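You operate a simulated robot arm through the tools that you are given. There is no shell and no other tool.

Carry out the task below with a simulated two-armed robot. There is one attempt and no reset: what you move stays moved.

## Task
Clear the scale with air, oil the insert, then pump the tank to its top line.
Fine: use the oil button; open the blue valve for it and shut it after.

The check looks at the end state, three seconds after you hand in, the way a careful person would. Anything else that was tipped, shoved, dropped, spilled or broken makes it a failure.

## Robot
Two 7-joint arms with two-finger parallel grippers on one trunk that stands fixed in place. Base frame: the origin is at the foot of the trunk, x ahead of it, y to its left, z up; the work surface is at about z = 94. Lengths are in cm, angles in rad, forces in N, time in s.
The left shoulder is at [7, 13, 128.7], the right one opposite. With the tool pointing down near the work surface each hand reaches from about 18 to 50 cm from the base axis, measured 20 degrees to its own side. Payload 1.57 kg a hand.
Tool frame (each hand has its own): the origin (TCP) lies between the finger pads and is the grasp point; the fingertips stand 3 cm ahead of it; z points along the fingers, y is the line along which they close. The gripper opens to 8 cm. The fingers are 1.7 cm wide and 1.2 cm thick; the gripper's body (4 by 8.2 cm) begins 8 cm behind the TCP.
Orientation is that of the tool frame in the base frame, as [roll, pitch, yaw] about the fixed x, y, z axes, in that order (R = Rz(yaw) Ry(pitch) Rx(roll)). With the fingers straight down and closing along the base's y, the tool's x points along the base's -x, its y along +y and its z along -z.

## Interface
- The arms move only by the tool send_rows. It takes "left_rows", "right_rows" or both (then of equal length, played together; a hand with none holds still); each is a list of rows, each a list of 7 numbers: the shift along the base's x, y, z in cm, then the turn, a rotation vector about the base's x, y, z in rad, then the gripper command, from -1 (shut) to 1 (fully open), values between in proportion. In form: [[x, y, z, wx, wy, wz, hand], ...]. A call has 1 to 20 rows; each row shifts and turns the commanded pose from where the row before left it. Each row takes 0.2 s and may step no farther than 5 cm and 0.15 rad from the row before; otherwise, or with a gripper value out of range, the whole call is refused. A pose out of reach is approached as far as the arm can. The call stops where the force on the tool passes 40 N (or 10 N more than at its start, if that is more) or the arm is blocked; 0.2 s more then pass. The fingers move at their own pace (about 10.8 cm/s each) and stop on an object; they squeeze with about 35 N. The grip force told is the motor's: it shows also when the fingers shut on nothing. Time passes only in rows, and 0.2 s behind the last, so rows that do not move let the fingers close. The reply holds the time, the measured pose of the TCP, the force on the tool along the base axes, the opening and the grip force, in the units named above and with some noise, with the torque about the TCP (base axes, N m) and any sound that the robot's microphone picked up, and new pictures: "views" is both (left out), scene, wrist or none (wrist: the cameras of the hands that moved).
- Cameras (640 x 400 px; columns grow to the right, rows downward): "scene" is now at [11.82, 0.52, 149.81]; the picture's right is [0.16, -0.99, -0.00], its down [-0.64, -0.10, -0.76] and it looks along [0.75, 0.12, -0.65] (base axes); focal length 214 px, centre (320, 200). "left" rides on the left gripper at [7.2, 0.7, -12.2] in its tool frame; the picture's right is [-0.09, 1.00, 0.00], its down [-0.84, -0.08, -0.54] and it looks along [-0.54, -0.05, 0.84] (tool axes); focal length 238 px, centre (320, 200). "right" rides on the right gripper at [7.2, -0.7, -12.2] in its tool frame; the picture's right is [0.09, 1.00, 0.00], its down [-0.84, 0.08, -0.54] and it looks along [-0.54, 0.05, 0.84] (tool axes); focal length 238 px, centre (320, 200). There is no depth. A picture from a camera that has moved, and an enlarged one, comes with that camera's place and axes in the base frame and with its lens. The place of the scene camera against the robot may be out by one fixed shift of up to 2.5 cm in any direction.
- raise_lower(by): slides the trunk up (or, below 0, down) by that many cm; the arms and the scene camera ride with it, the base frame stays. It gives what a move gives, with no picture.
- pan_tilt(pan, tilt): turns the head with the scene camera to pan (to the left, within 1.501 rad either way) and tilt (down, from -0.506 to 1.204), counted from straight ahead of the robot. It gives what a move gives, and a new picture of the scene camera.
- close_up(camera, box): a new picture of the part [left, top, right, bottom] of that camera's present view, enlarged. No time passes.
- finish_job(): hands the job in; it is judged then, once.

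Places have to be worked out from the pictures, the camera data and where the tool is seen. Open the grippers and draw the arms clear of the work before you hand the job in, unless the task says otherwise.

The tools are called after "Call:" as a command line: name --argument value ..., lists and objects as JSON in quotes. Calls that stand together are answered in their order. send_rows: Moves the arms, as the interface text tells. Its arguments: {"type":"object","properties":{"left_rows":{"type":"array","items":{"type":"array","items":{"type":"number"}}},"right_rows":{"type":"array","items":{"type":"array","items":{"type":"number"}}},"views":{"type":"string","enum":["both","scene","wrist","none"]}},"required":[]} The other tools are called the same way: raise_lower (by) moves the trunk up or down; pan_tilt (pan, tilt) turns the head that bears the scene camera; close_up (camera, box) takes an enlarged picture of a part of a camera's view; finish_job () hands the job in.

At the start:

```text
clock: 0.0
left_ee_pos: [33.64, 30.41, 131.99]
left_ee_rot: [-3.139, 0.0, -3.14]
left_wrist_force: [0.5, 1.1, 0.3]
left_wrist_torque: [0.01, -0.03, 0.02]
left_finger_gap: 8.01
left_grip_force: 0.0
right_ee_pos: [32.8, 2.21, 132.11]
right_ee_rot: [3.139, 0.001, 3.14]
right_wrist_force: [-0.3, -0.1, 0.1]
right_wrist_torque: [-0.03, -0.03, 0.01]
right_finger_gap: 8.02
right_grip_force: 0.1
trunk travel left (down, up): [-92.5, 1.5]
head pan, tilt (commanded): [0.161, 0.707]
```

scene: 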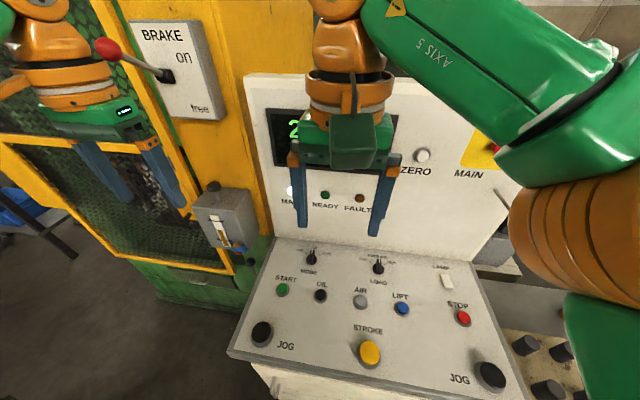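
right: 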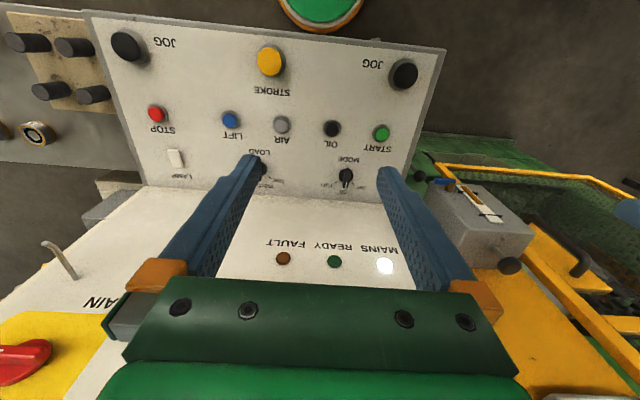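
left: 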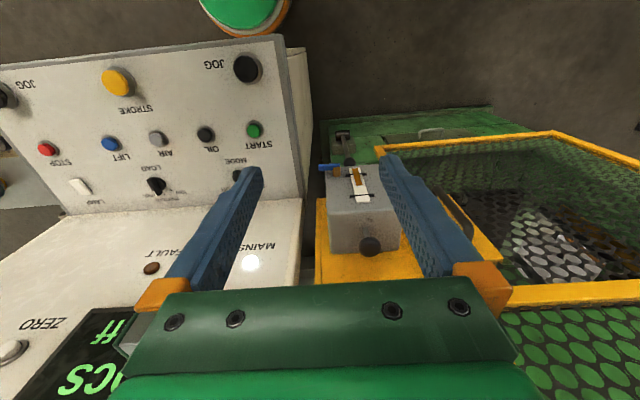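

The pictures show a press with a sloped button console, an upright panel with a display, a caged area on the left with a grey box (oil pump?) and a blue valve. I'll look around with the head first.

Call:
pan_tilt --pan 0.6 --tilt 0.6

Call:
close_up --camera "left" --box '[300, 110, 460, 270]'

Call:
close_up --camera "right" --box '[100, 20, 460, 280]'

```text
clock: 0.9
left_ee_pos: [33.62, 30.47, 132.06]
left_ee_rot: [-3.139, 0.0, -3.14]
left_wrist_force: [-0.5, -0.2, 0.4]
left_wrist_torque: [-0.01, -0.04, -0.03]
left_finger_gap: 8.0
left_grip_force: 0.0
right_ee_pos: [32.78, 2.23, 132.08]
right_ee_rot: [3.14, 0.001, 3.139]
right_wrist_force: [0.7, 0.5, 0.5]
right_wrist_torque: [0.04, -0.01, -0.02]
right_finger_gap: 7.97
right_grip_force: 0.1
trunk travel left (down, up): [-92.5, 1.5]
head pan, tilt (commanded): [0.6, 0.6]
camera scene: at [10.76, 4.18, 150.72], right [0.56, -0.83, 0.0], down [-0.47, -0.32, -0.82], along [0.68, 0.47, -0.57], focal length 214 px, centre (320, 200)
```

scene: 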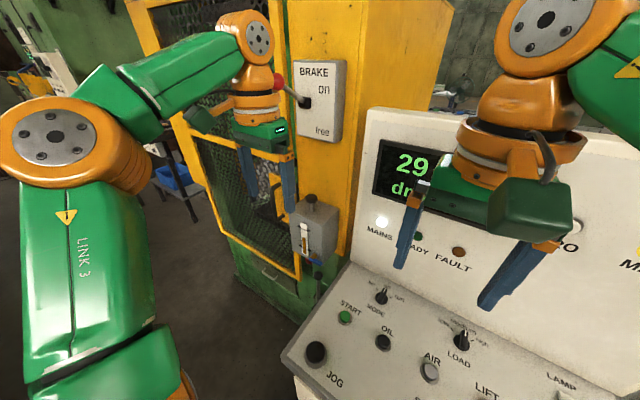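

```text
2.50 times, centred on (380, 190) of left
camera zoom: at [26.6, 31.24, 144.13], right [0.09, 1.0, 0.0], down [0.84, -0.08, 0.54], along [0.54, -0.05, -0.84], focal length 596 px, centre (170, 225)
```

zoom: 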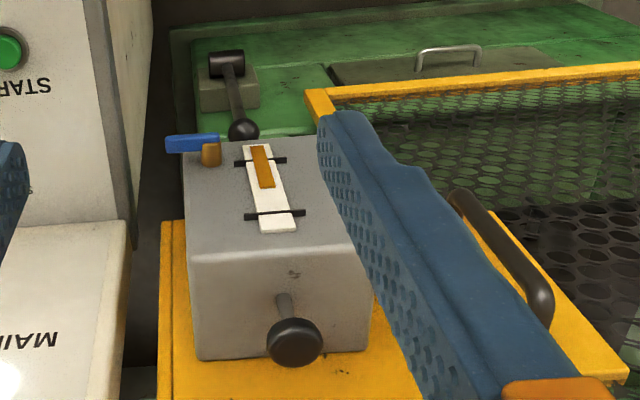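

```text
1.54 times, centred on (280, 150) of right
camera zoom: at [25.57, 1.64, 144.36], right [-0.09, 1.0, 0.0], down [0.84, 0.07, 0.54], along [0.54, 0.05, -0.84], focal length 367 px, centre (382, 277)
```

zoom: 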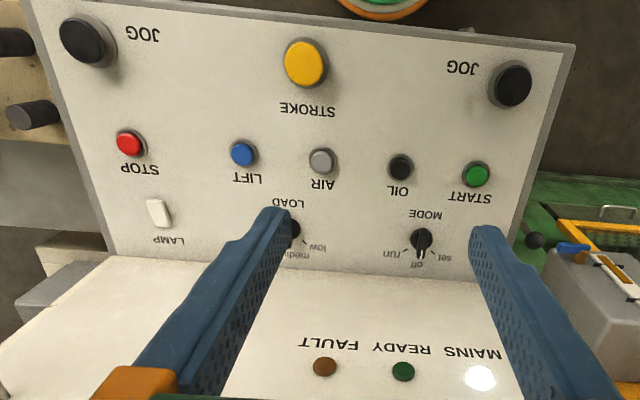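

The tank seems to be the grey box with a sight tube, plunger knob on top, and a blue lever valve at its foot. I'll look at the display and the tank in close-up.

Call:
close_up --camera "scene" --box '[350, 120, 480, 280]'

Call:
close_up --camera "scene" --box '[180, 50, 360, 290]'

Call:
close_up --camera "left" --box '[0, 220, 300, 400]'

Call:
close_up --camera "left" --box '[440, 130, 640, 330]'

```text
2.50 times, centred on (415, 200) of scene
camera zoom: at [10.76, 4.18, 150.72], right [0.56, -0.83, 0.0], down [-0.47, -0.32, -0.82], along [0.68, 0.47, -0.57], focal length 536 px, centre (82, 200)
```

zoom: 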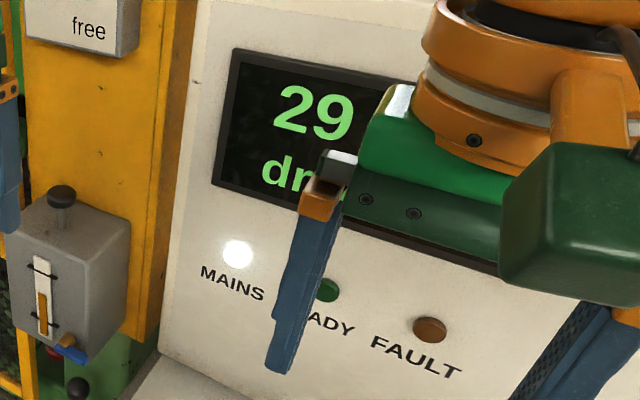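

```text
1.67 times, centred on (270, 170) of scene
camera zoom: at [10.76, 4.18, 150.72], right [0.56, -0.83, 0.0], down [-0.47, -0.32, -0.82], along [0.68, 0.47, -0.57], focal length 358 px, centre (403, 250)
```

zoom: 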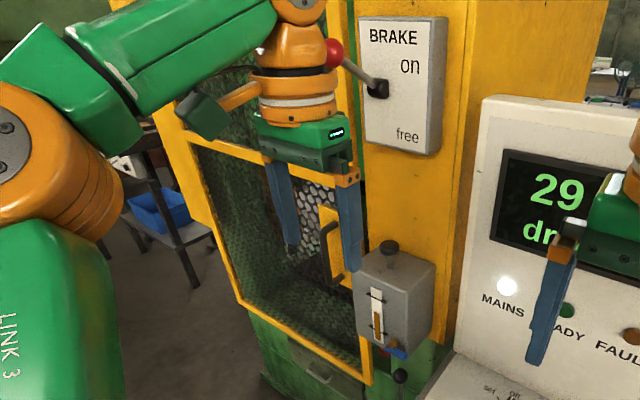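

```text
2.13 times, centred on (150, 310) of left
camera zoom: at [26.6, 31.24, 144.13], right [0.09, 1.0, 0.0], down [0.84, -0.08, 0.54], along [0.54, -0.05, -0.84], focal length 508 px, centre (683, -35)
```

zoom: 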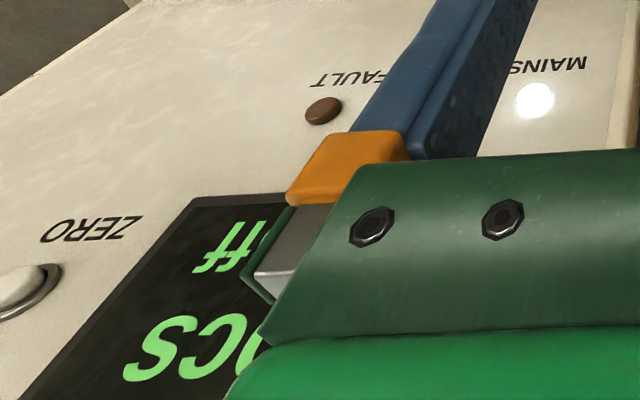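

```text
2.00 times, centred on (540, 230) of left
camera zoom: at [26.6, 31.24, 144.13], right [0.09, 1.0, 0.0], down [0.84, -0.08, 0.54], along [0.54, -0.05, -0.84], focal length 477 px, centre (-120, 140)
```

zoom: 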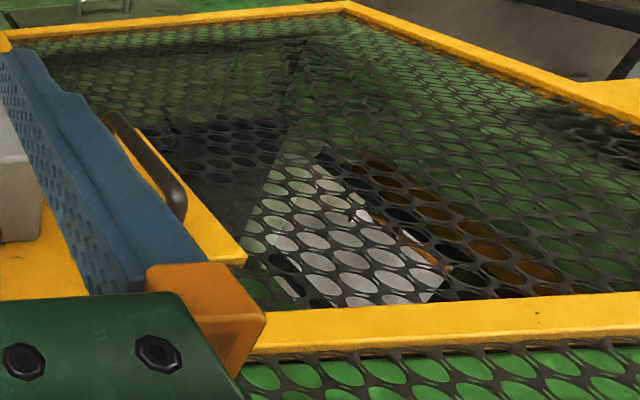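

The display reads "29 … / dr… off"; I'll move both hands back and out so the display, die and tank can be seen.

Call:
send_rows --right_rows '[[-2, -4, 0, 0, 0, 0, 1], [-2, -4, 0, 0, 0, 0, 1], [-2, -4, 0, 0, 0, 0, 1], [-2, -4, 0, 0, 0, 0, 1], [-2, -4, 0, 0, 0, 0, 1]]' --left_rows '[[-3, 2, 0, 0, 0, 0, 1], [-3, 2, 0, 0, 0, 0, 1], [-3, 2, 0, 0, 0, 0, 1], [-2, 2, 0, 0, 0, 0, 1], [0, 0, 0, 0, 0, 0, 1]]' --views "both"

```text
clock: 2.1
left_ee_pos: [22.6, 38.06, 132.06]
left_ee_rot: [3.141, 0.002, 3.141]
left_wrist_force: [-0.8, -0.2, -0.2]
left_wrist_torque: [0.0, 0.01, 0.0]
left_finger_gap: 8.02
left_grip_force: 0.0
right_ee_pos: [22.7, -18.12, 132.39]
right_ee_rot: [3.138, 0.005, 3.139]
right_wrist_force: [0.3, -0.4, -0.7]
right_wrist_torque: [0.01, -0.02, -0.01]
right_finger_gap: 8.03
right_grip_force: 0.1
trunk travel left (down, up): [-92.5, 1.5]
head pan, tilt (commanded): [0.6, 0.6]
camera scene: at [10.52, 3.88, 150.75], right [0.56, -0.83, 0.0], down [-0.46, -0.32, -0.83], along [0.68, 0.47, -0.56], focal length 214 px, centre (320, 200)
camera right: at [15.38, -18.77, 144.54], right [-0.09, 1.0, 0.01], down [0.83, 0.07, 0.55], along [0.54, 0.05, -0.84], focal length 238 px, centre (320, 200)
camera left: at [15.52, 38.89, 144.18], right [0.09, 1.0, 0.0], down [0.84, -0.08, 0.54], along [0.54, -0.05, -0.84], focal length 238 px, centre (320, 200)
```

scene: 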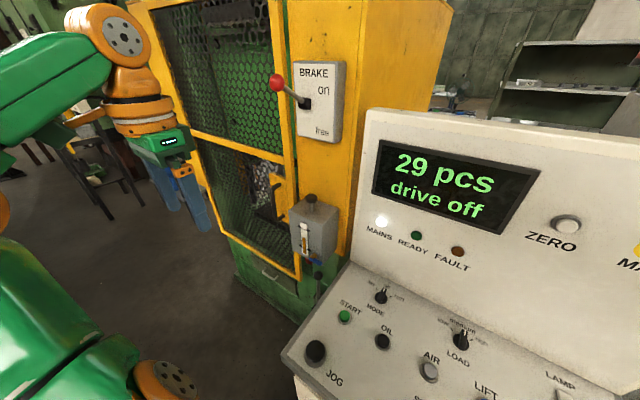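
right: 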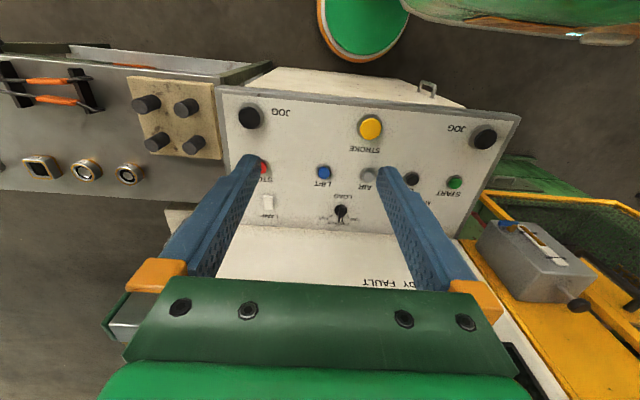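
left: 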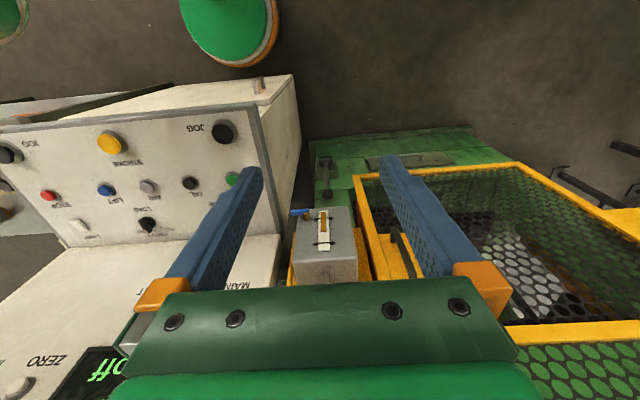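

Display: "29 pcs / drive off". I'll zoom in on the console and die and then look at the right side too.

Call:
close_up --camera "scene" --box '[180, 130, 360, 310]'

Call:
close_up --camera "left" --box '[270, 110, 430, 280]'

Call:
close_up --camera "scene" --box '[270, 260, 520, 400]'

Call:
pan_tilt --pan 0.0 --tilt 0.8

```text
2.22 times, centred on (270, 220) of scene
camera zoom: at [10.52, 3.88, 150.75], right [0.56, -0.83, 0.0], down [-0.46, -0.32, -0.83], along [0.68, 0.47, -0.56], focal length 477 px, centre (431, 156)
```

zoom: 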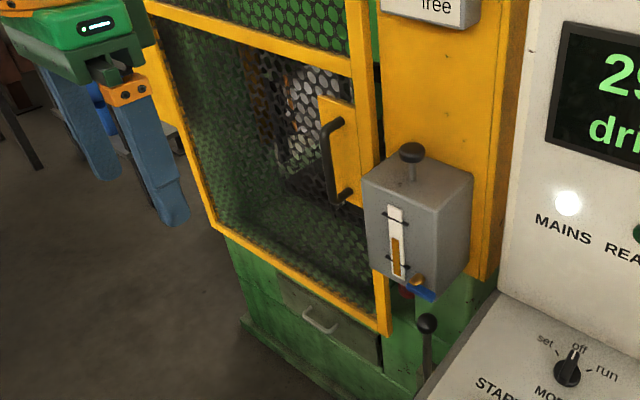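

```text
2.35 times, centred on (350, 195) of left
camera zoom: at [15.52, 38.89, 144.18], right [0.09, 1.0, 0.0], down [0.84, -0.08, 0.54], along [0.54, -0.05, -0.84], focal length 561 px, centre (249, 212)
```

zoom: 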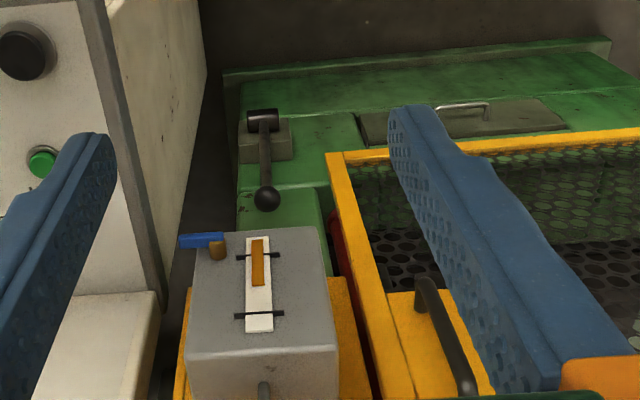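

```text
2.56 times, centred on (395, 330) of scene
camera zoom: at [10.52, 3.88, 150.75], right [0.56, -0.83, 0.0], down [-0.46, -0.32, -0.83], along [0.68, 0.47, -0.56], focal length 549 px, centre (128, -133)
```

zoom: 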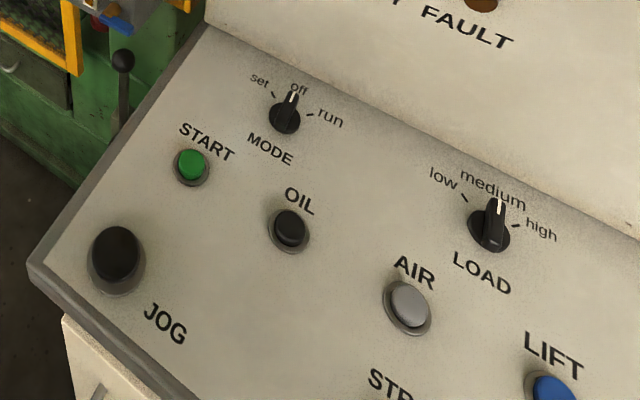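

```text
clock: 3.1
left_ee_pos: [22.97, 38.43, 131.9]
left_ee_rot: [-3.139, 0.001, -3.14]
left_wrist_force: [0.1, -0.3, -0.8]
left_wrist_torque: [-0.02, 0.0, -0.01]
left_finger_gap: 8.01
left_grip_force: 0.1
right_ee_pos: [22.86, -17.81, 132.27]
right_ee_rot: [3.14, 0.001, 3.141]
right_wrist_force: [-1.0, -0.2, 0.6]
right_wrist_torque: [-0.04, 0.01, -0.01]
right_finger_gap: 8.01
right_grip_force: 0.1
trunk travel left (down, up): [-92.5, 1.5]
head pan, tilt (commanded): [0.0, 0.799]
camera scene: at [11.56, -0.75, 149.04], right [0.0, -1.0, 0.0], down [-0.72, 0.0, -0.7], along [0.7, 0.0, -0.72], focal length 214 px, centre (320, 200)
```

scene: 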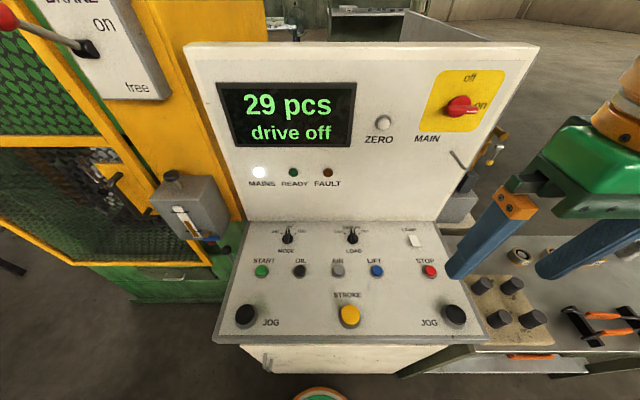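

The console is nearly flat (OIL ≈ (39.7, 5.6, 94), AIR ≈ (40, −5.1, 94), MODE ≈ (50, 10, 95)), the blue valve ≈ (47.5, 31, 99) and the plunger knob ≈ (54, 36.5, 117). I'll look into the press now.

Call:
pan_tilt --pan 0.75 --tilt 0.5

Call:
close_up --camera "scene" --box '[230, 100, 450, 320]'

Call:
close_up --camera "scene" --box '[260, 150, 360, 250]'

```text
clock: 4.2
left_ee_pos: [23.0, 38.37, 132.01]
left_ee_rot: [-3.141, -0.001, -3.14]
left_wrist_force: [0.0, 0.0, 0.1]
left_wrist_torque: [-0.03, 0.0, -0.02]
left_finger_gap: 8.02
left_grip_force: 0.0
right_ee_pos: [22.86, -17.96, 132.09]
right_ee_rot: [3.139, 0.003, 3.141]
right_wrist_force: [0.2, -0.8, 0.0]
right_wrist_torque: [-0.02, -0.03, -0.02]
right_finger_gap: 7.98
right_grip_force: 0.0
trunk travel left (down, up): [-92.5, 1.5]
head pan, tilt (commanded): [0.75, 0.499]
camera scene: at [10.11, 5.36, 151.63], right [0.68, -0.73, 0.0], down [-0.35, -0.33, -0.88], along [0.64, 0.6, -0.48], focal length 214 px, centre (320, 200)
```

scene: 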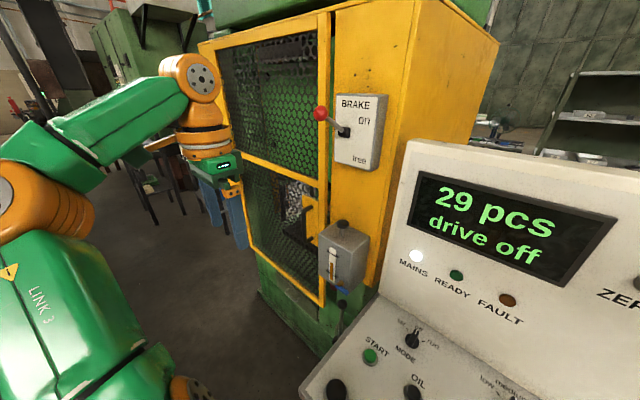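

```text
1.82 times, centred on (340, 210) of scene
camera zoom: at [10.11, 5.36, 151.63], right [0.68, -0.73, 0.0], down [-0.35, -0.33, -0.88], along [0.64, 0.6, -0.48], focal length 390 px, centre (284, 182)
```

zoom: 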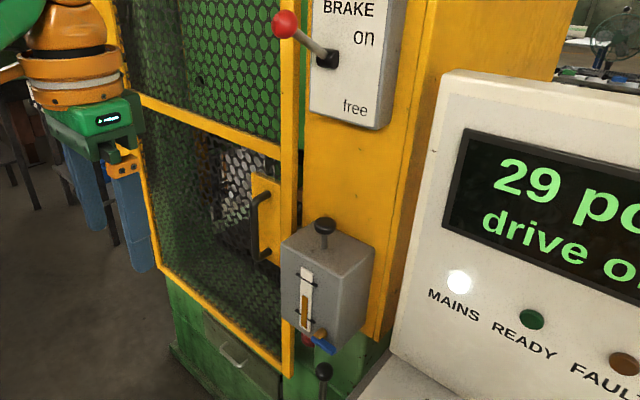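

```text
4.00 times, centred on (310, 200) of scene
camera zoom: at [10.11, 5.36, 151.63], right [0.68, -0.73, 0.0], down [-0.35, -0.33, -0.88], along [0.64, 0.6, -0.48], focal length 858 px, centre (360, 200)
```

zoom: 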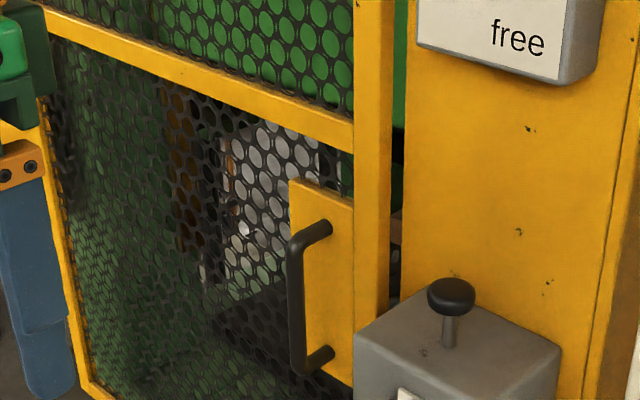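

The brake lever is at "on", MODE at "off", and the insert sits behind the mesh door. I'll turn the left hand so its camera looks into the press.

Call:
send_rows --left_rows '[[0, 0, 0, 0, 0, 0.15, 1], [0, 0, 0, 0, 0, 0.15, 1], [0, 0, 0, 0, 0, 0.15, 1], [0, 0, 0, 0, 0, 0.15, 1], [2, 1, 0, 0.085, -0.123, 0, 1], [2, 1, 0, 0.085, -0.123, 0, 1], [2, 1, 0, 0.085, -0.123, 0, 1]]' --views "both"

```text
clock: 5.8
left_ee_pos: [28.93, 41.49, 131.89]
left_ee_rot: [3.14, 0.451, -2.538]
left_wrist_force: [0.5, -0.5, 0.2]
left_wrist_torque: [0.0, 0.01, -0.04]
left_finger_gap: 8.01
left_grip_force: 0.0
right_ee_pos: [22.94, -17.82, 132.19]
right_ee_rot: [3.139, 0.001, 3.139]
right_wrist_force: [0.1, 0.0, 0.1]
right_wrist_torque: [0.0, 0.02, 0.0]
right_finger_gap: 7.99
right_grip_force: 0.1
trunk travel left (down, up): [-92.5, 1.5]
head pan, tilt (commanded): [0.75, 0.499]
camera scene: at [10.13, 5.44, 151.63], right [0.68, -0.73, 0.0], down [-0.35, -0.33, -0.88], along [0.64, 0.6, -0.48], focal length 214 px, centre (320, 200)
camera left: at [18.89, 35.47, 139.79], right [-0.49, 0.87, 0.04], down [0.47, 0.23, 0.85], along [0.73, 0.44, -0.52], focal length 238 px, centre (320, 200)
```

scene: 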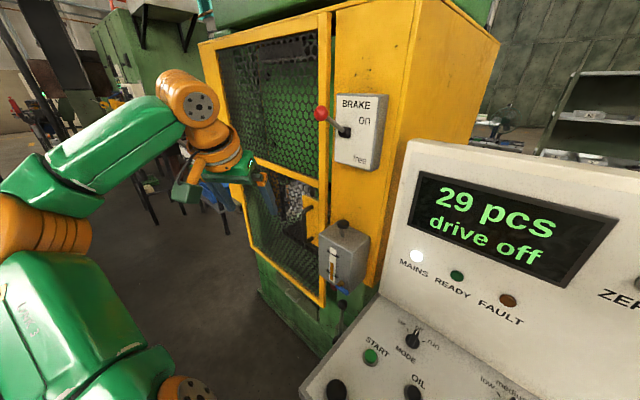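
left: 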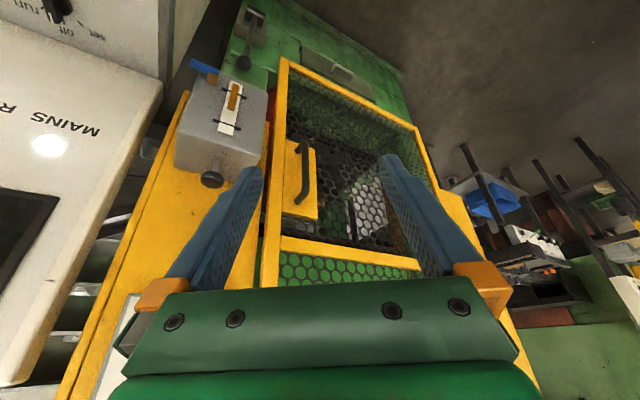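

Call:
close_up --camera "left" --box '[260, 60, 450, 290]'

Call:
close_up --camera "left" --box '[160, 0, 300, 200]'

```text
1.74 times, centred on (355, 175) of left
camera zoom: at [18.89, 35.47, 139.79], right [-0.49, 0.87, 0.04], down [0.47, 0.23, 0.85], along [0.73, 0.44, -0.52], focal length 414 px, centre (259, 244)
```

zoom: 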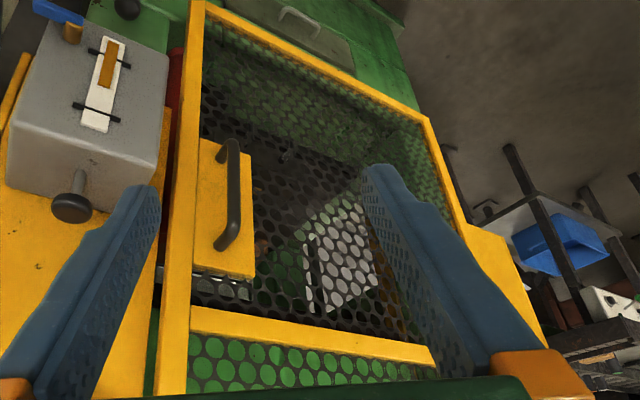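

```text
2.00 times, centred on (230, 100) of left
camera zoom: at [18.89, 35.47, 139.79], right [-0.49, 0.87, 0.04], down [0.47, 0.23, 0.85], along [0.73, 0.44, -0.52], focal length 477 px, centre (500, 400)
```

zoom: 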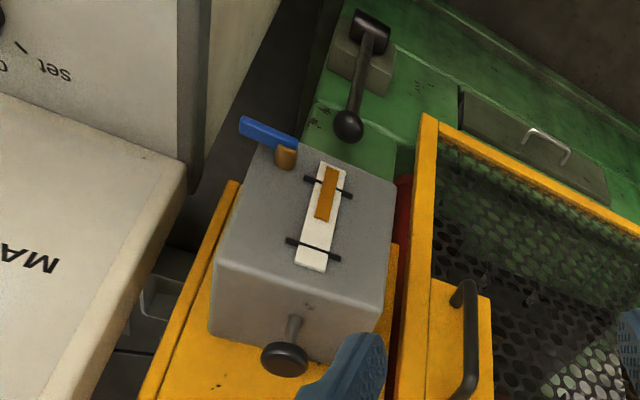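

The tank's sight tube shows the level about half-way between its two marks, the blue lever lies crosswise. I'll bring the left camera closer to the mesh to look at the insert, keeping the fingertips short of the door plane (x≈52).

Call:
send_rows --left_rows '[[3, 2, -2, 0, 0, 0, 1], [3, 2, -2, 0, 0, 0, 1], [3, 2, -2, 0, 0, 0, 1], [3, 2, -3, 0, 0, 0, 1], [0, 0, -2, 0, 0, 0, 1]]' --views "both"

Call:
close_up --camera "left" --box '[200, 40, 460, 300]'

```text
clock: 7.0
left_ee_pos: [40.89, 49.54, 121.02]
left_ee_rot: [3.142, 0.448, -2.542]
left_wrist_force: [0.1, 0.3, -0.6]
left_wrist_torque: [-0.04, -0.01, 0.05]
left_finger_gap: 8.01
left_grip_force: 0.1
right_ee_pos: [22.88, -17.77, 132.36]
right_ee_rot: [3.139, 0.0, 3.139]
right_wrist_force: [-0.4, -0.6, -0.1]
right_wrist_torque: [-0.01, 0.02, 0.01]
right_finger_gap: 8.02
right_grip_force: 0.0
trunk travel left (down, up): [-92.5, 1.5]
head pan, tilt (commanded): [0.75, 0.499]
camera scene: at [10.16, 5.49, 151.62], right [0.68, -0.73, 0.0], down [-0.35, -0.33, -0.88], along [0.64, 0.6, -0.48], focal length 214 px, centre (320, 200)
camera left: at [30.85, 43.58, 128.74], right [-0.49, 0.87, 0.04], down [0.47, 0.23, 0.85], along [0.73, 0.44, -0.52], focal length 238 px, centre (320, 200)
```

scene: 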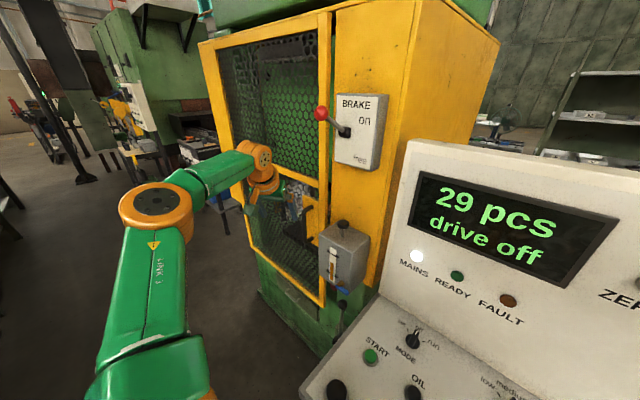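
left: 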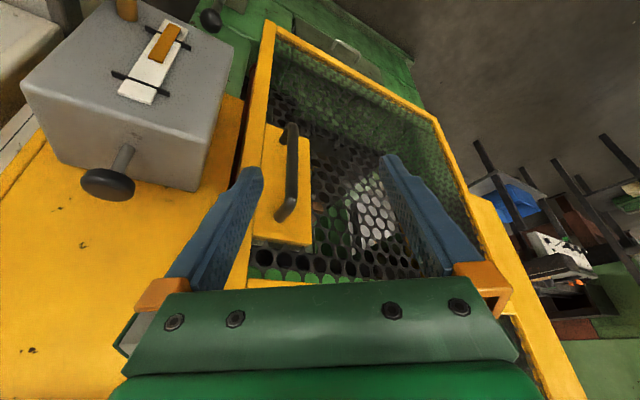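

```text
1.54 times, centred on (330, 170) of left
camera zoom: at [30.85, 43.58, 128.74], right [-0.49, 0.87, 0.04], down [0.47, 0.23, 0.85], along [0.73, 0.44, -0.52], focal length 367 px, centre (305, 246)
```

zoom: 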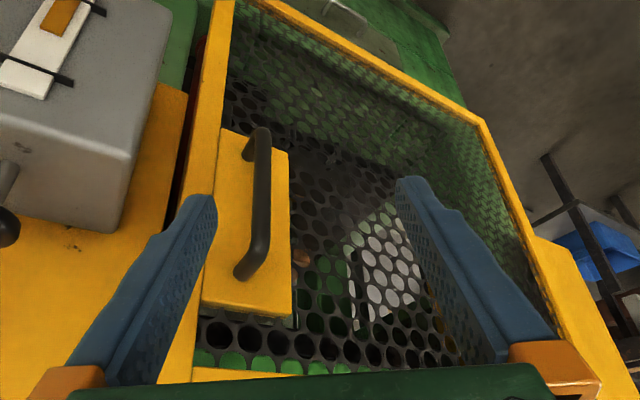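

I'll enlarge the dark die area behind the mesh.

Call:
close_up --camera "left" --box '[290, 90, 400, 200]'

Call:
close_up --camera "left" --box '[290, 180, 450, 290]'

Call:
close_up --camera "left" --box '[60, 0, 260, 200]'

```text
3.64 times, centred on (345, 145) of left
camera zoom: at [30.85, 43.58, 128.74], right [-0.49, 0.87, 0.04], down [0.47, 0.23, 0.85], along [0.73, 0.44, -0.52], focal length 867 px, centre (229, 400)
```

zoom: 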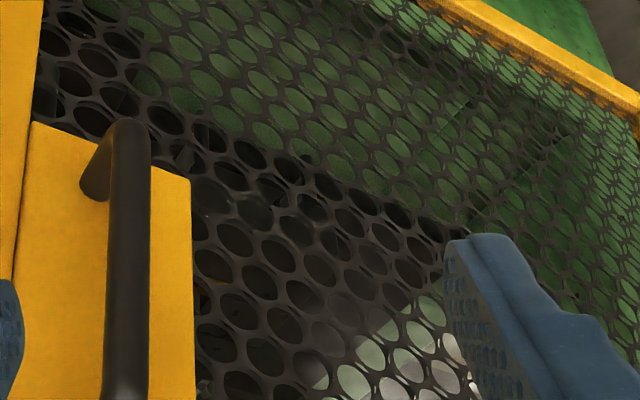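

```text
3.64 times, centred on (370, 235) of left
camera zoom: at [30.85, 43.58, 128.74], right [-0.49, 0.87, 0.04], down [0.47, 0.23, 0.85], along [0.73, 0.44, -0.52], focal length 867 px, centre (138, 73)
```

zoom: 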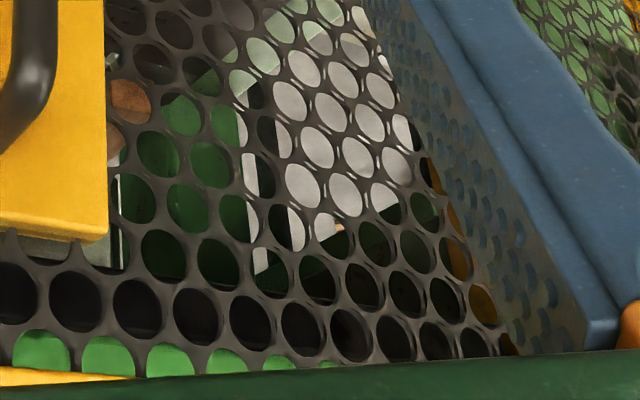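

```text
2.00 times, centred on (160, 100) of left
camera zoom: at [30.85, 43.58, 128.74], right [-0.49, 0.87, 0.04], down [0.47, 0.23, 0.85], along [0.73, 0.44, -0.52], focal length 477 px, centre (640, 400)
```

zoom: 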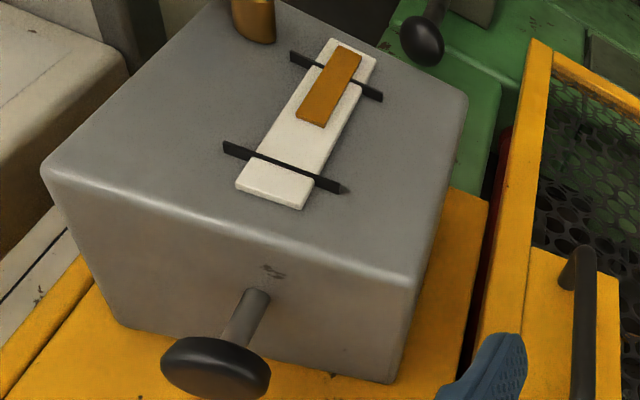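

The insert is hidden behind the handle plate from here. I'll shift the left hand further left and turn it to look past the plate.

Call:
send_rows --left_rows '[[-1, 2.5, 0, 0, 0, -0.15, 1], [-1, 2.5, 0, 0, 0, -0.15, 1], [-1, 2.5, 0, 0, 0, -0.15, 1], [-1, 2.5, 0, 0, 0, -0.15, 1], [-1, 2.5, 0, 0, 0, -0.15, 1], [0, 0, 0, 0, 0, 0, 1]]' --views "both"

Call:
close_up --camera "left" --box '[220, 40, 420, 290]'

```text
clock: 8.4
left_ee_pos: [34.79, 53.11, 121.12]
left_ee_rot: [3.141, 0.451, 2.99]
left_wrist_force: [0.4, 0.1, -0.6]
left_wrist_torque: [-0.02, -0.06, 0.0]
left_finger_gap: 7.99
left_grip_force: 0.1
left hand out of reach, approached as far as the arm can: row 3, 4, 5
right_ee_pos: [22.8, -17.84, 132.36]
right_ee_rot: [3.14, 0.004, 3.14]
right_wrist_force: [0.6, 0.6, 0.5]
right_wrist_torque: [-0.02, -0.03, 0.03]
right_finger_gap: 8.0
right_grip_force: 0.0
trunk travel left (down, up): [-92.5, 1.5]
head pan, tilt (commanded): [0.75, 0.499]
camera scene: at [9.98, 5.5, 151.64], right [0.68, -0.73, 0.0], down [-0.35, -0.33, -0.88], along [0.64, 0.6, -0.48], focal length 214 px, centre (320, 200)
camera left: at [23.21, 55.6, 128.84], right [0.23, 0.97, 0.04], down [0.5, -0.15, 0.85], along [0.83, -0.18, -0.52], focal length 238 px, centre (320, 200)
```

scene: 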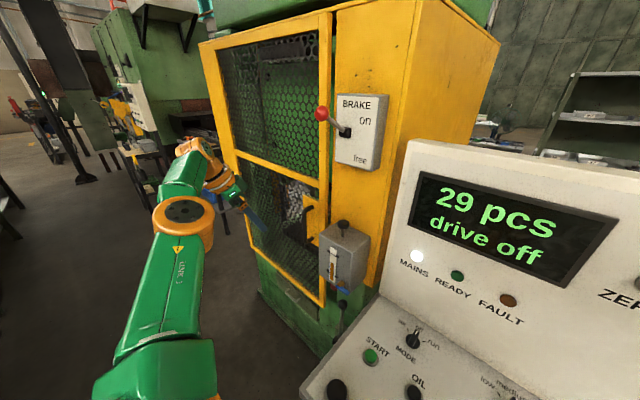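
left: 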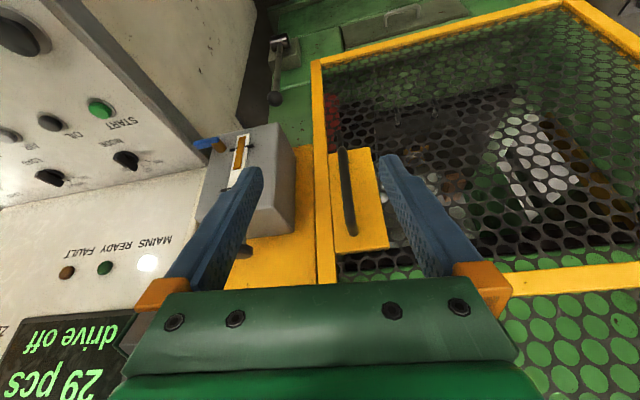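

```text
1.60 times, centred on (320, 165) of left
camera zoom: at [23.21, 55.6, 128.84], right [0.23, 0.97, 0.04], down [0.5, -0.15, 0.85], along [0.83, -0.18, -0.52], focal length 381 px, centre (320, 256)
```

zoom: 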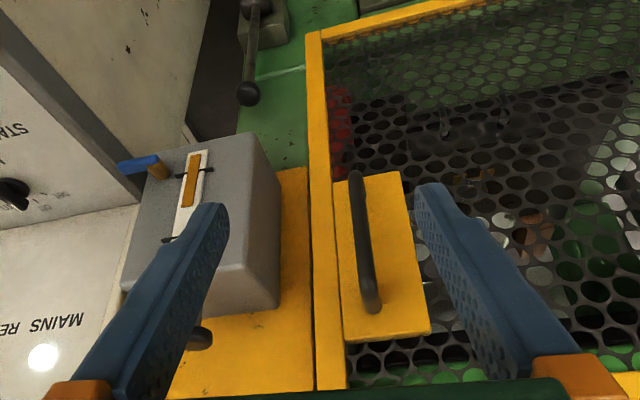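

Some detail on a dark block inside is visible now; I'll enlarge that part.

Call:
close_up --camera "left" --box '[360, 80, 480, 160]'

Call:
close_up --camera "left" --box '[420, 110, 580, 240]'

```text
5.00 times, centred on (420, 120) of left
camera zoom: at [23.21, 55.6, 128.84], right [0.23, 0.97, 0.04], down [0.5, -0.15, 0.85], along [0.83, -0.18, -0.52], focal length 1192 px, centre (-180, 600)
```

zoom: 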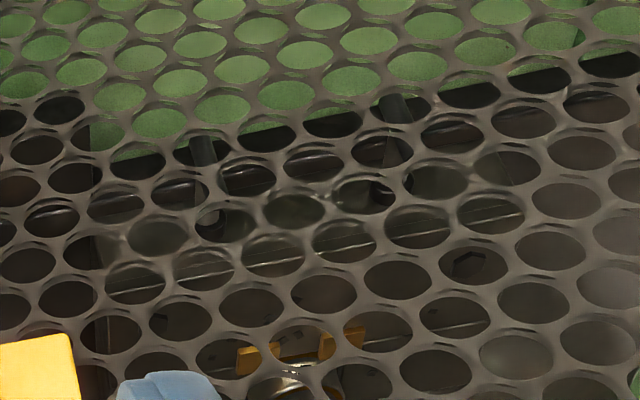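

```text
3.08 times, centred on (500, 175) of left
camera zoom: at [23.21, 55.6, 128.84], right [0.23, 0.97, 0.04], down [0.5, -0.15, 0.85], along [0.83, -0.18, -0.52], focal length 733 px, centre (-234, 277)
```

zoom: 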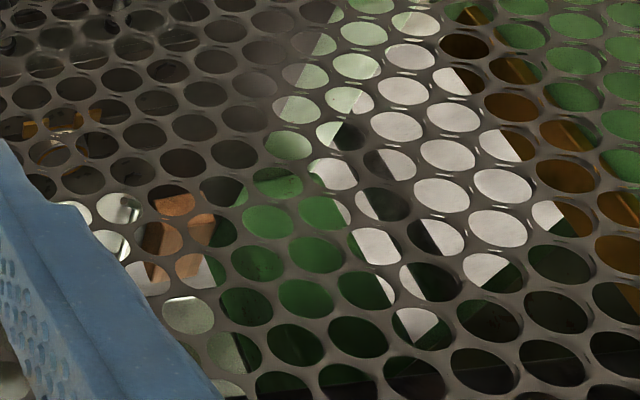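

There is a dark die block with something yellow/shiny on it (about straight ahead-left at 16°). I'll yaw the hand so it lies between the fingers.

Call:
send_rows --left_rows '[[0, 0, 0, 0, 0, 0.15, 1], [0, 0, 0, 0, 0, 0.15, 1], [0.5, 0, 0, 0, 0, 0.15, 1], [0.5, 0, 0, 0, 0, 0, 1]]' --views "wrist"

Call:
close_up --camera "left" --box '[260, 60, 420, 280]'

```text
clock: 9.4
left_ee_pos: [35.93, 52.95, 121.07]
left_ee_rot: [3.14, 0.448, -2.839]
left_wrist_force: [0.3, -0.7, -0.6]
left_wrist_torque: [0.02, -0.01, 0.0]
left_finger_gap: 7.99
left_grip_force: 0.1
right_ee_pos: [22.92, -17.93, 132.27]
right_ee_rot: [3.139, 0.001, 3.139]
right_wrist_force: [0.5, 0.2, 0.6]
right_wrist_torque: [0.0, -0.01, 0.02]
right_finger_gap: 8.01
right_grip_force: 0.2
trunk travel left (down, up): [-92.5, 1.5]
head pan, tilt (commanded): [0.75, 0.499]
camera left: at [24.53, 50.28, 128.88], right [-0.22, 0.98, 0.04], down [0.52, 0.08, 0.85], along [0.83, 0.21, -0.52], focal length 238 px, centre (320, 200)
```

left: 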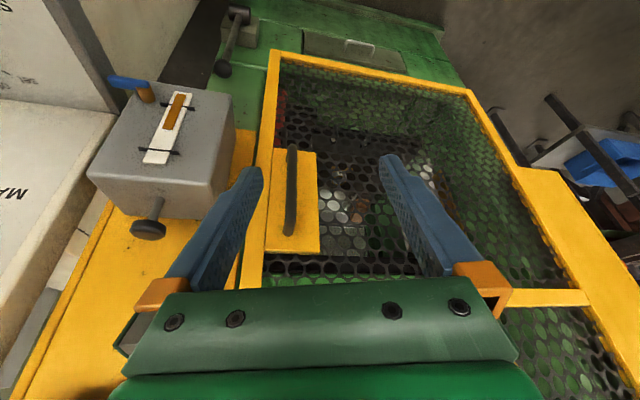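

```text
1.82 times, centred on (340, 170) of left
camera zoom: at [24.53, 50.28, 128.88], right [-0.22, 0.98, 0.04], down [0.52, 0.08, 0.85], along [0.83, 0.21, -0.52], focal length 433 px, centre (284, 254)
```

zoom: 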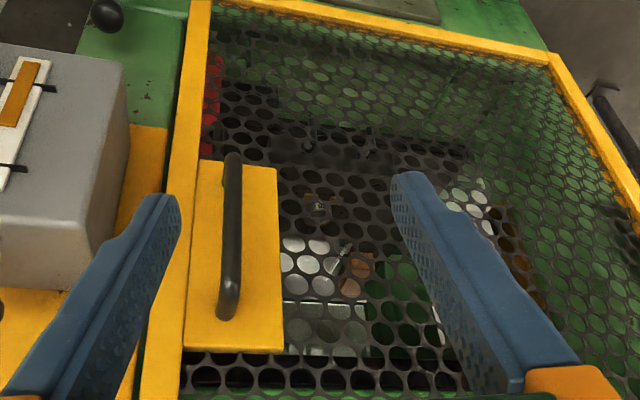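

The die block is now between the fingers; I'll enlarge it.

Call:
close_up --camera "left" --box '[310, 120, 400, 180]'

Call:
close_up --camera "left" --box '[60, 0, 260, 120]'

```text
6.67 times, centred on (355, 150) of left
camera zoom: at [24.53, 50.28, 128.88], right [-0.22, 0.98, 0.04], down [0.52, 0.08, 0.85], along [0.83, 0.21, -0.52], focal length 1589 px, centre (87, 533)
```

zoom: 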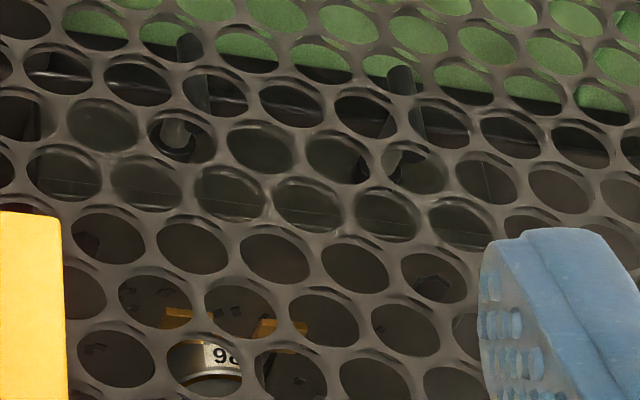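

```text
3.20 times, centred on (160, 60) of left
camera zoom: at [24.53, 50.28, 128.88], right [-0.22, 0.98, 0.04], down [0.52, 0.08, 0.85], along [0.83, 0.21, -0.52], focal length 763 px, centre (832, 648)
```

zoom: 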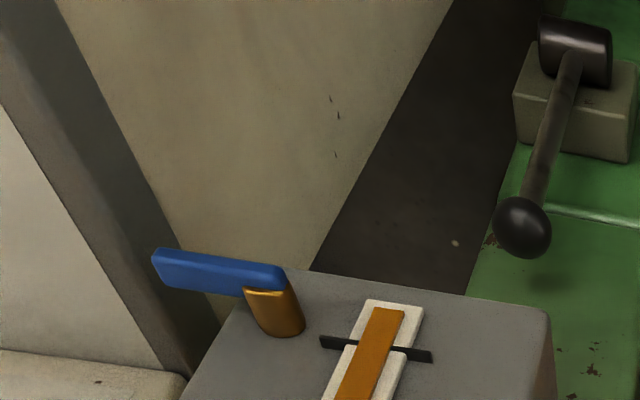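

Through the mesh I can see the die with a tag "98", two nozzles and dark scale flakes lying on it – a good observing pose for the left hand. Next I bring the right hand, closed, above the AIR button (≈(40, −5, 94)).

Call:
send_rows --right_rows '[[2.85, 2.15, -3, 0, 0, 0, -1], [2.85, 2.15, -3, 0, 0, 0, -1], [2.85, 2.15, -3, 0, 0, 0, -1], [2.85, 2.15, -3, 0, 0, 0, -1], [2.85, 2.15, -3, 0, 0, 0, -1], [2.85, 2.15, -3, 0, 0, 0, -1], [0, 0, 0, 0, 0, 0, -1]]' --views "wrist"

Call:
pan_tilt --pan 0.2 --tilt 0.75

```text
clock: 11.0
left_ee_pos: [35.85, 53.1, 121.15]
left_ee_rot: [-3.141, 0.448, -2.841]
left_wrist_force: [-0.2, 0.1, -0.5]
left_wrist_torque: [0.0, 0.01, 0.02]
left_finger_gap: 8.01
left_grip_force: 0.1
right_ee_pos: [39.88, -5.27, 113.76]
right_ee_rot: [-3.141, 0.004, 3.14]
right_wrist_force: [-0.7, -0.5, -0.2]
right_wrist_torque: [0.01, 0.0, -0.02]
right_finger_gap: 0.0
right_grip_force: 21.3
trunk travel left (down, up): [-92.5, 1.5]
head pan, tilt (commanded): [0.75, 0.499]
camera right: at [32.61, -5.74, 126.05], right [-0.09, 1.0, 0.0], down [0.84, 0.08, 0.54], along [0.54, 0.05, -0.84], focal length 238 px, centre (320, 200)
```

right: 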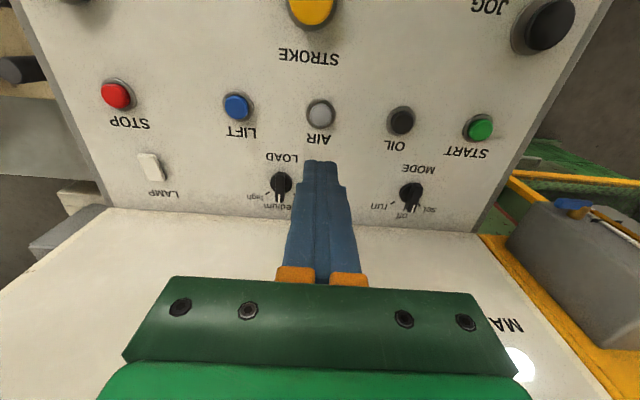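

```text
clock: 12.0
left_ee_pos: [35.83, 53.03, 121.12]
left_ee_rot: [-3.139, 0.449, -2.842]
left_wrist_force: [0.5, -0.4, 0.0]
left_wrist_torque: [0.01, 0.0, 0.01]
left_finger_gap: 7.99
left_grip_force: 0.0
right_ee_pos: [39.91, -5.1, 113.89]
right_ee_rot: [3.14, 0.002, 3.141]
right_wrist_force: [-0.8, -0.2, -0.1]
right_wrist_torque: [-0.03, -0.01, -0.03]
right_finger_gap: 0.0
right_grip_force: 21.8
trunk travel left (down, up): [-92.5, 1.5]
head pan, tilt (commanded): [0.201, 0.75]
camera scene: at [11.59, 0.86, 149.44], right [0.2, -0.98, 0.0], down [-0.67, -0.14, -0.73], along [0.72, 0.15, -0.68], focal length 214 px, centre (320, 200)
```

scene: 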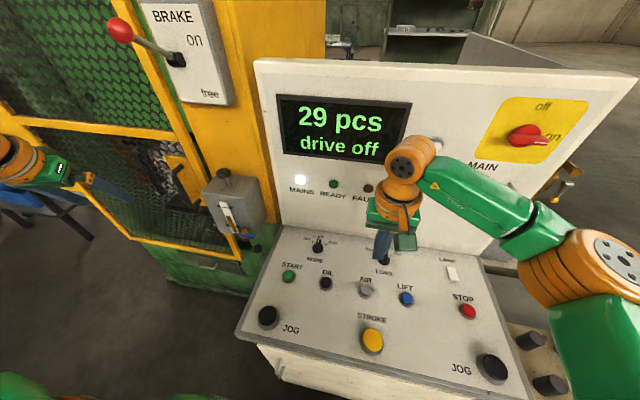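

AIR triangulates to (39.95, −4.95, ~94). I lower the closed right fingers to just above it, then press in small steps.

Call:
send_rows --right_rows '[[0, 0.1, -4, 0, 0, 0, -1], [0, 0, -4, 0, 0, 0, -1], [0, 0, -4, 0, 0, 0, -1], [0, 0, -2, 0, 0, 0, -1], [0, 0, 0, 0, 0, 0, -1]]' --views "both"

```text
clock: 13.2
left_ee_pos: [35.88, 53.12, 121.06]
left_ee_rot: [-3.14, 0.448, -2.842]
left_wrist_force: [0.1, 1.3, 0.0]
left_wrist_torque: [-0.01, 0.02, 0.02]
left_finger_gap: 8.01
left_grip_force: 0.1
right_ee_pos: [39.93, -4.62, 99.94]
right_ee_rot: [3.14, 0.001, 3.14]
right_wrist_force: [-0.2, -0.5, -0.3]
right_wrist_torque: [0.0, -0.05, 0.02]
right_finger_gap: 0.0
right_grip_force: 21.1
trunk travel left (down, up): [-92.5, 1.5]
head pan, tilt (commanded): [0.201, 0.75]
camera scene: at [11.59, 0.84, 149.44], right [0.2, -0.98, 0.0], down [-0.67, -0.14, -0.73], along [0.72, 0.15, -0.68], focal length 214 px, centre (320, 200)
camera right: at [32.62, -5.34, 112.32], right [-0.09, 1.0, 0.0], down [0.84, 0.07, 0.54], along [0.54, 0.05, -0.84], focal length 238 px, centre (320, 200)
```

scene: 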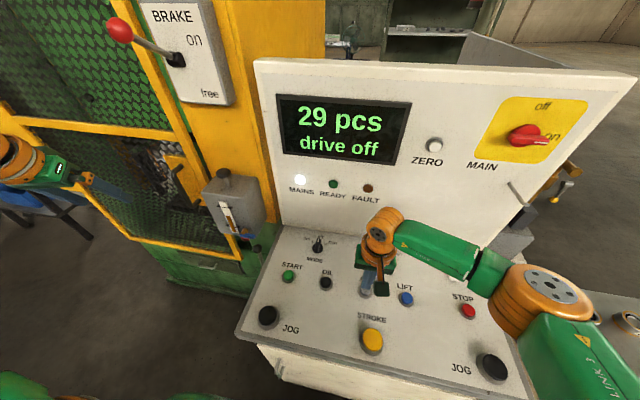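
right: 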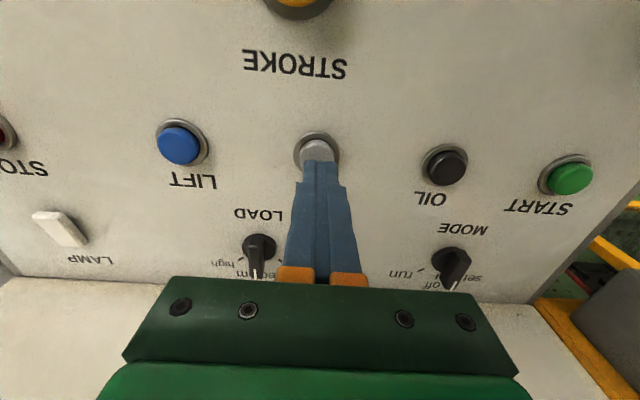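

Fingertips are right over the AIR button. I press down in small steps, watching the force.

Call:
send_rows --right_rows '[[-0.2, -0.3, -1.5, 0, 0, 0, -1], [0, 0, -0.5, 0, 0, 0, -1], [0, 0, -0.4, 0, 0, 0, -1], [0, 0, -0.3, 0, 0, 0, -1], [0, 0, 0, 0, 0, 0, -1]]' --views "scene"

Call:
close_up --camera "left" --box '[310, 120, 400, 180]'

```text
clock: 14.3
left_ee_pos: [35.41, 53.02, 121.27]
left_ee_rot: [3.141, 0.452, -2.84]
left_wrist_force: [-0.1, -0.3, -0.5]
left_wrist_torque: [0.05, 0.0, -0.01]
left_finger_gap: 8.0
left_grip_force: 0.0
right_ee_pos: [39.68, -5.14, 97.78]
right_ee_rot: [3.135, 0.017, 3.139]
right_wrist_force: [1.4, -3.6, 22.3]
right_wrist_torque: [-0.15, 0.1, 0.14]
right_finger_gap: 0.01
right_grip_force: 21.4
trunk travel left (down, up): [-92.5, 1.5]
head pan, tilt (commanded): [0.201, 0.75]
heard: click
stopped in row 5 (right hand): the force on the tool passed its limit at 42 N (the readings are from after the stop); the commanded pose is now the measured one
camera scene: at [11.03, 0.74, 149.49], right [0.2, -0.98, 0.0], down [-0.67, -0.14, -0.73], along [0.72, 0.15, -0.68], focal length 214 px, centre (320, 200)
```

scene: 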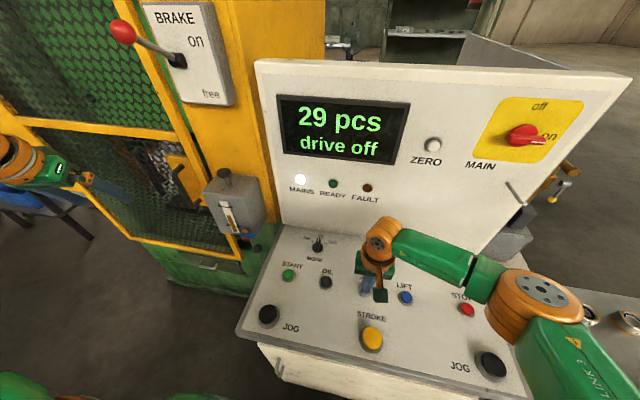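

```text
6.67 times, centred on (355, 150) of left
camera zoom: at [24.01, 50.22, 129.02], right [-0.22, 0.98, 0.04], down [0.52, 0.08, 0.85], along [0.83, 0.2, -0.52], focal length 1589 px, centre (87, 533)
```

zoom: 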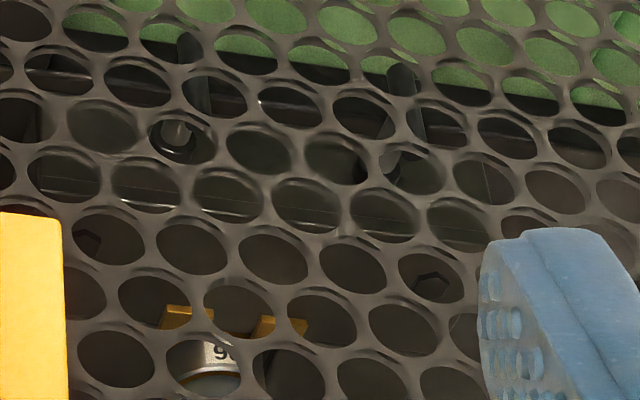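

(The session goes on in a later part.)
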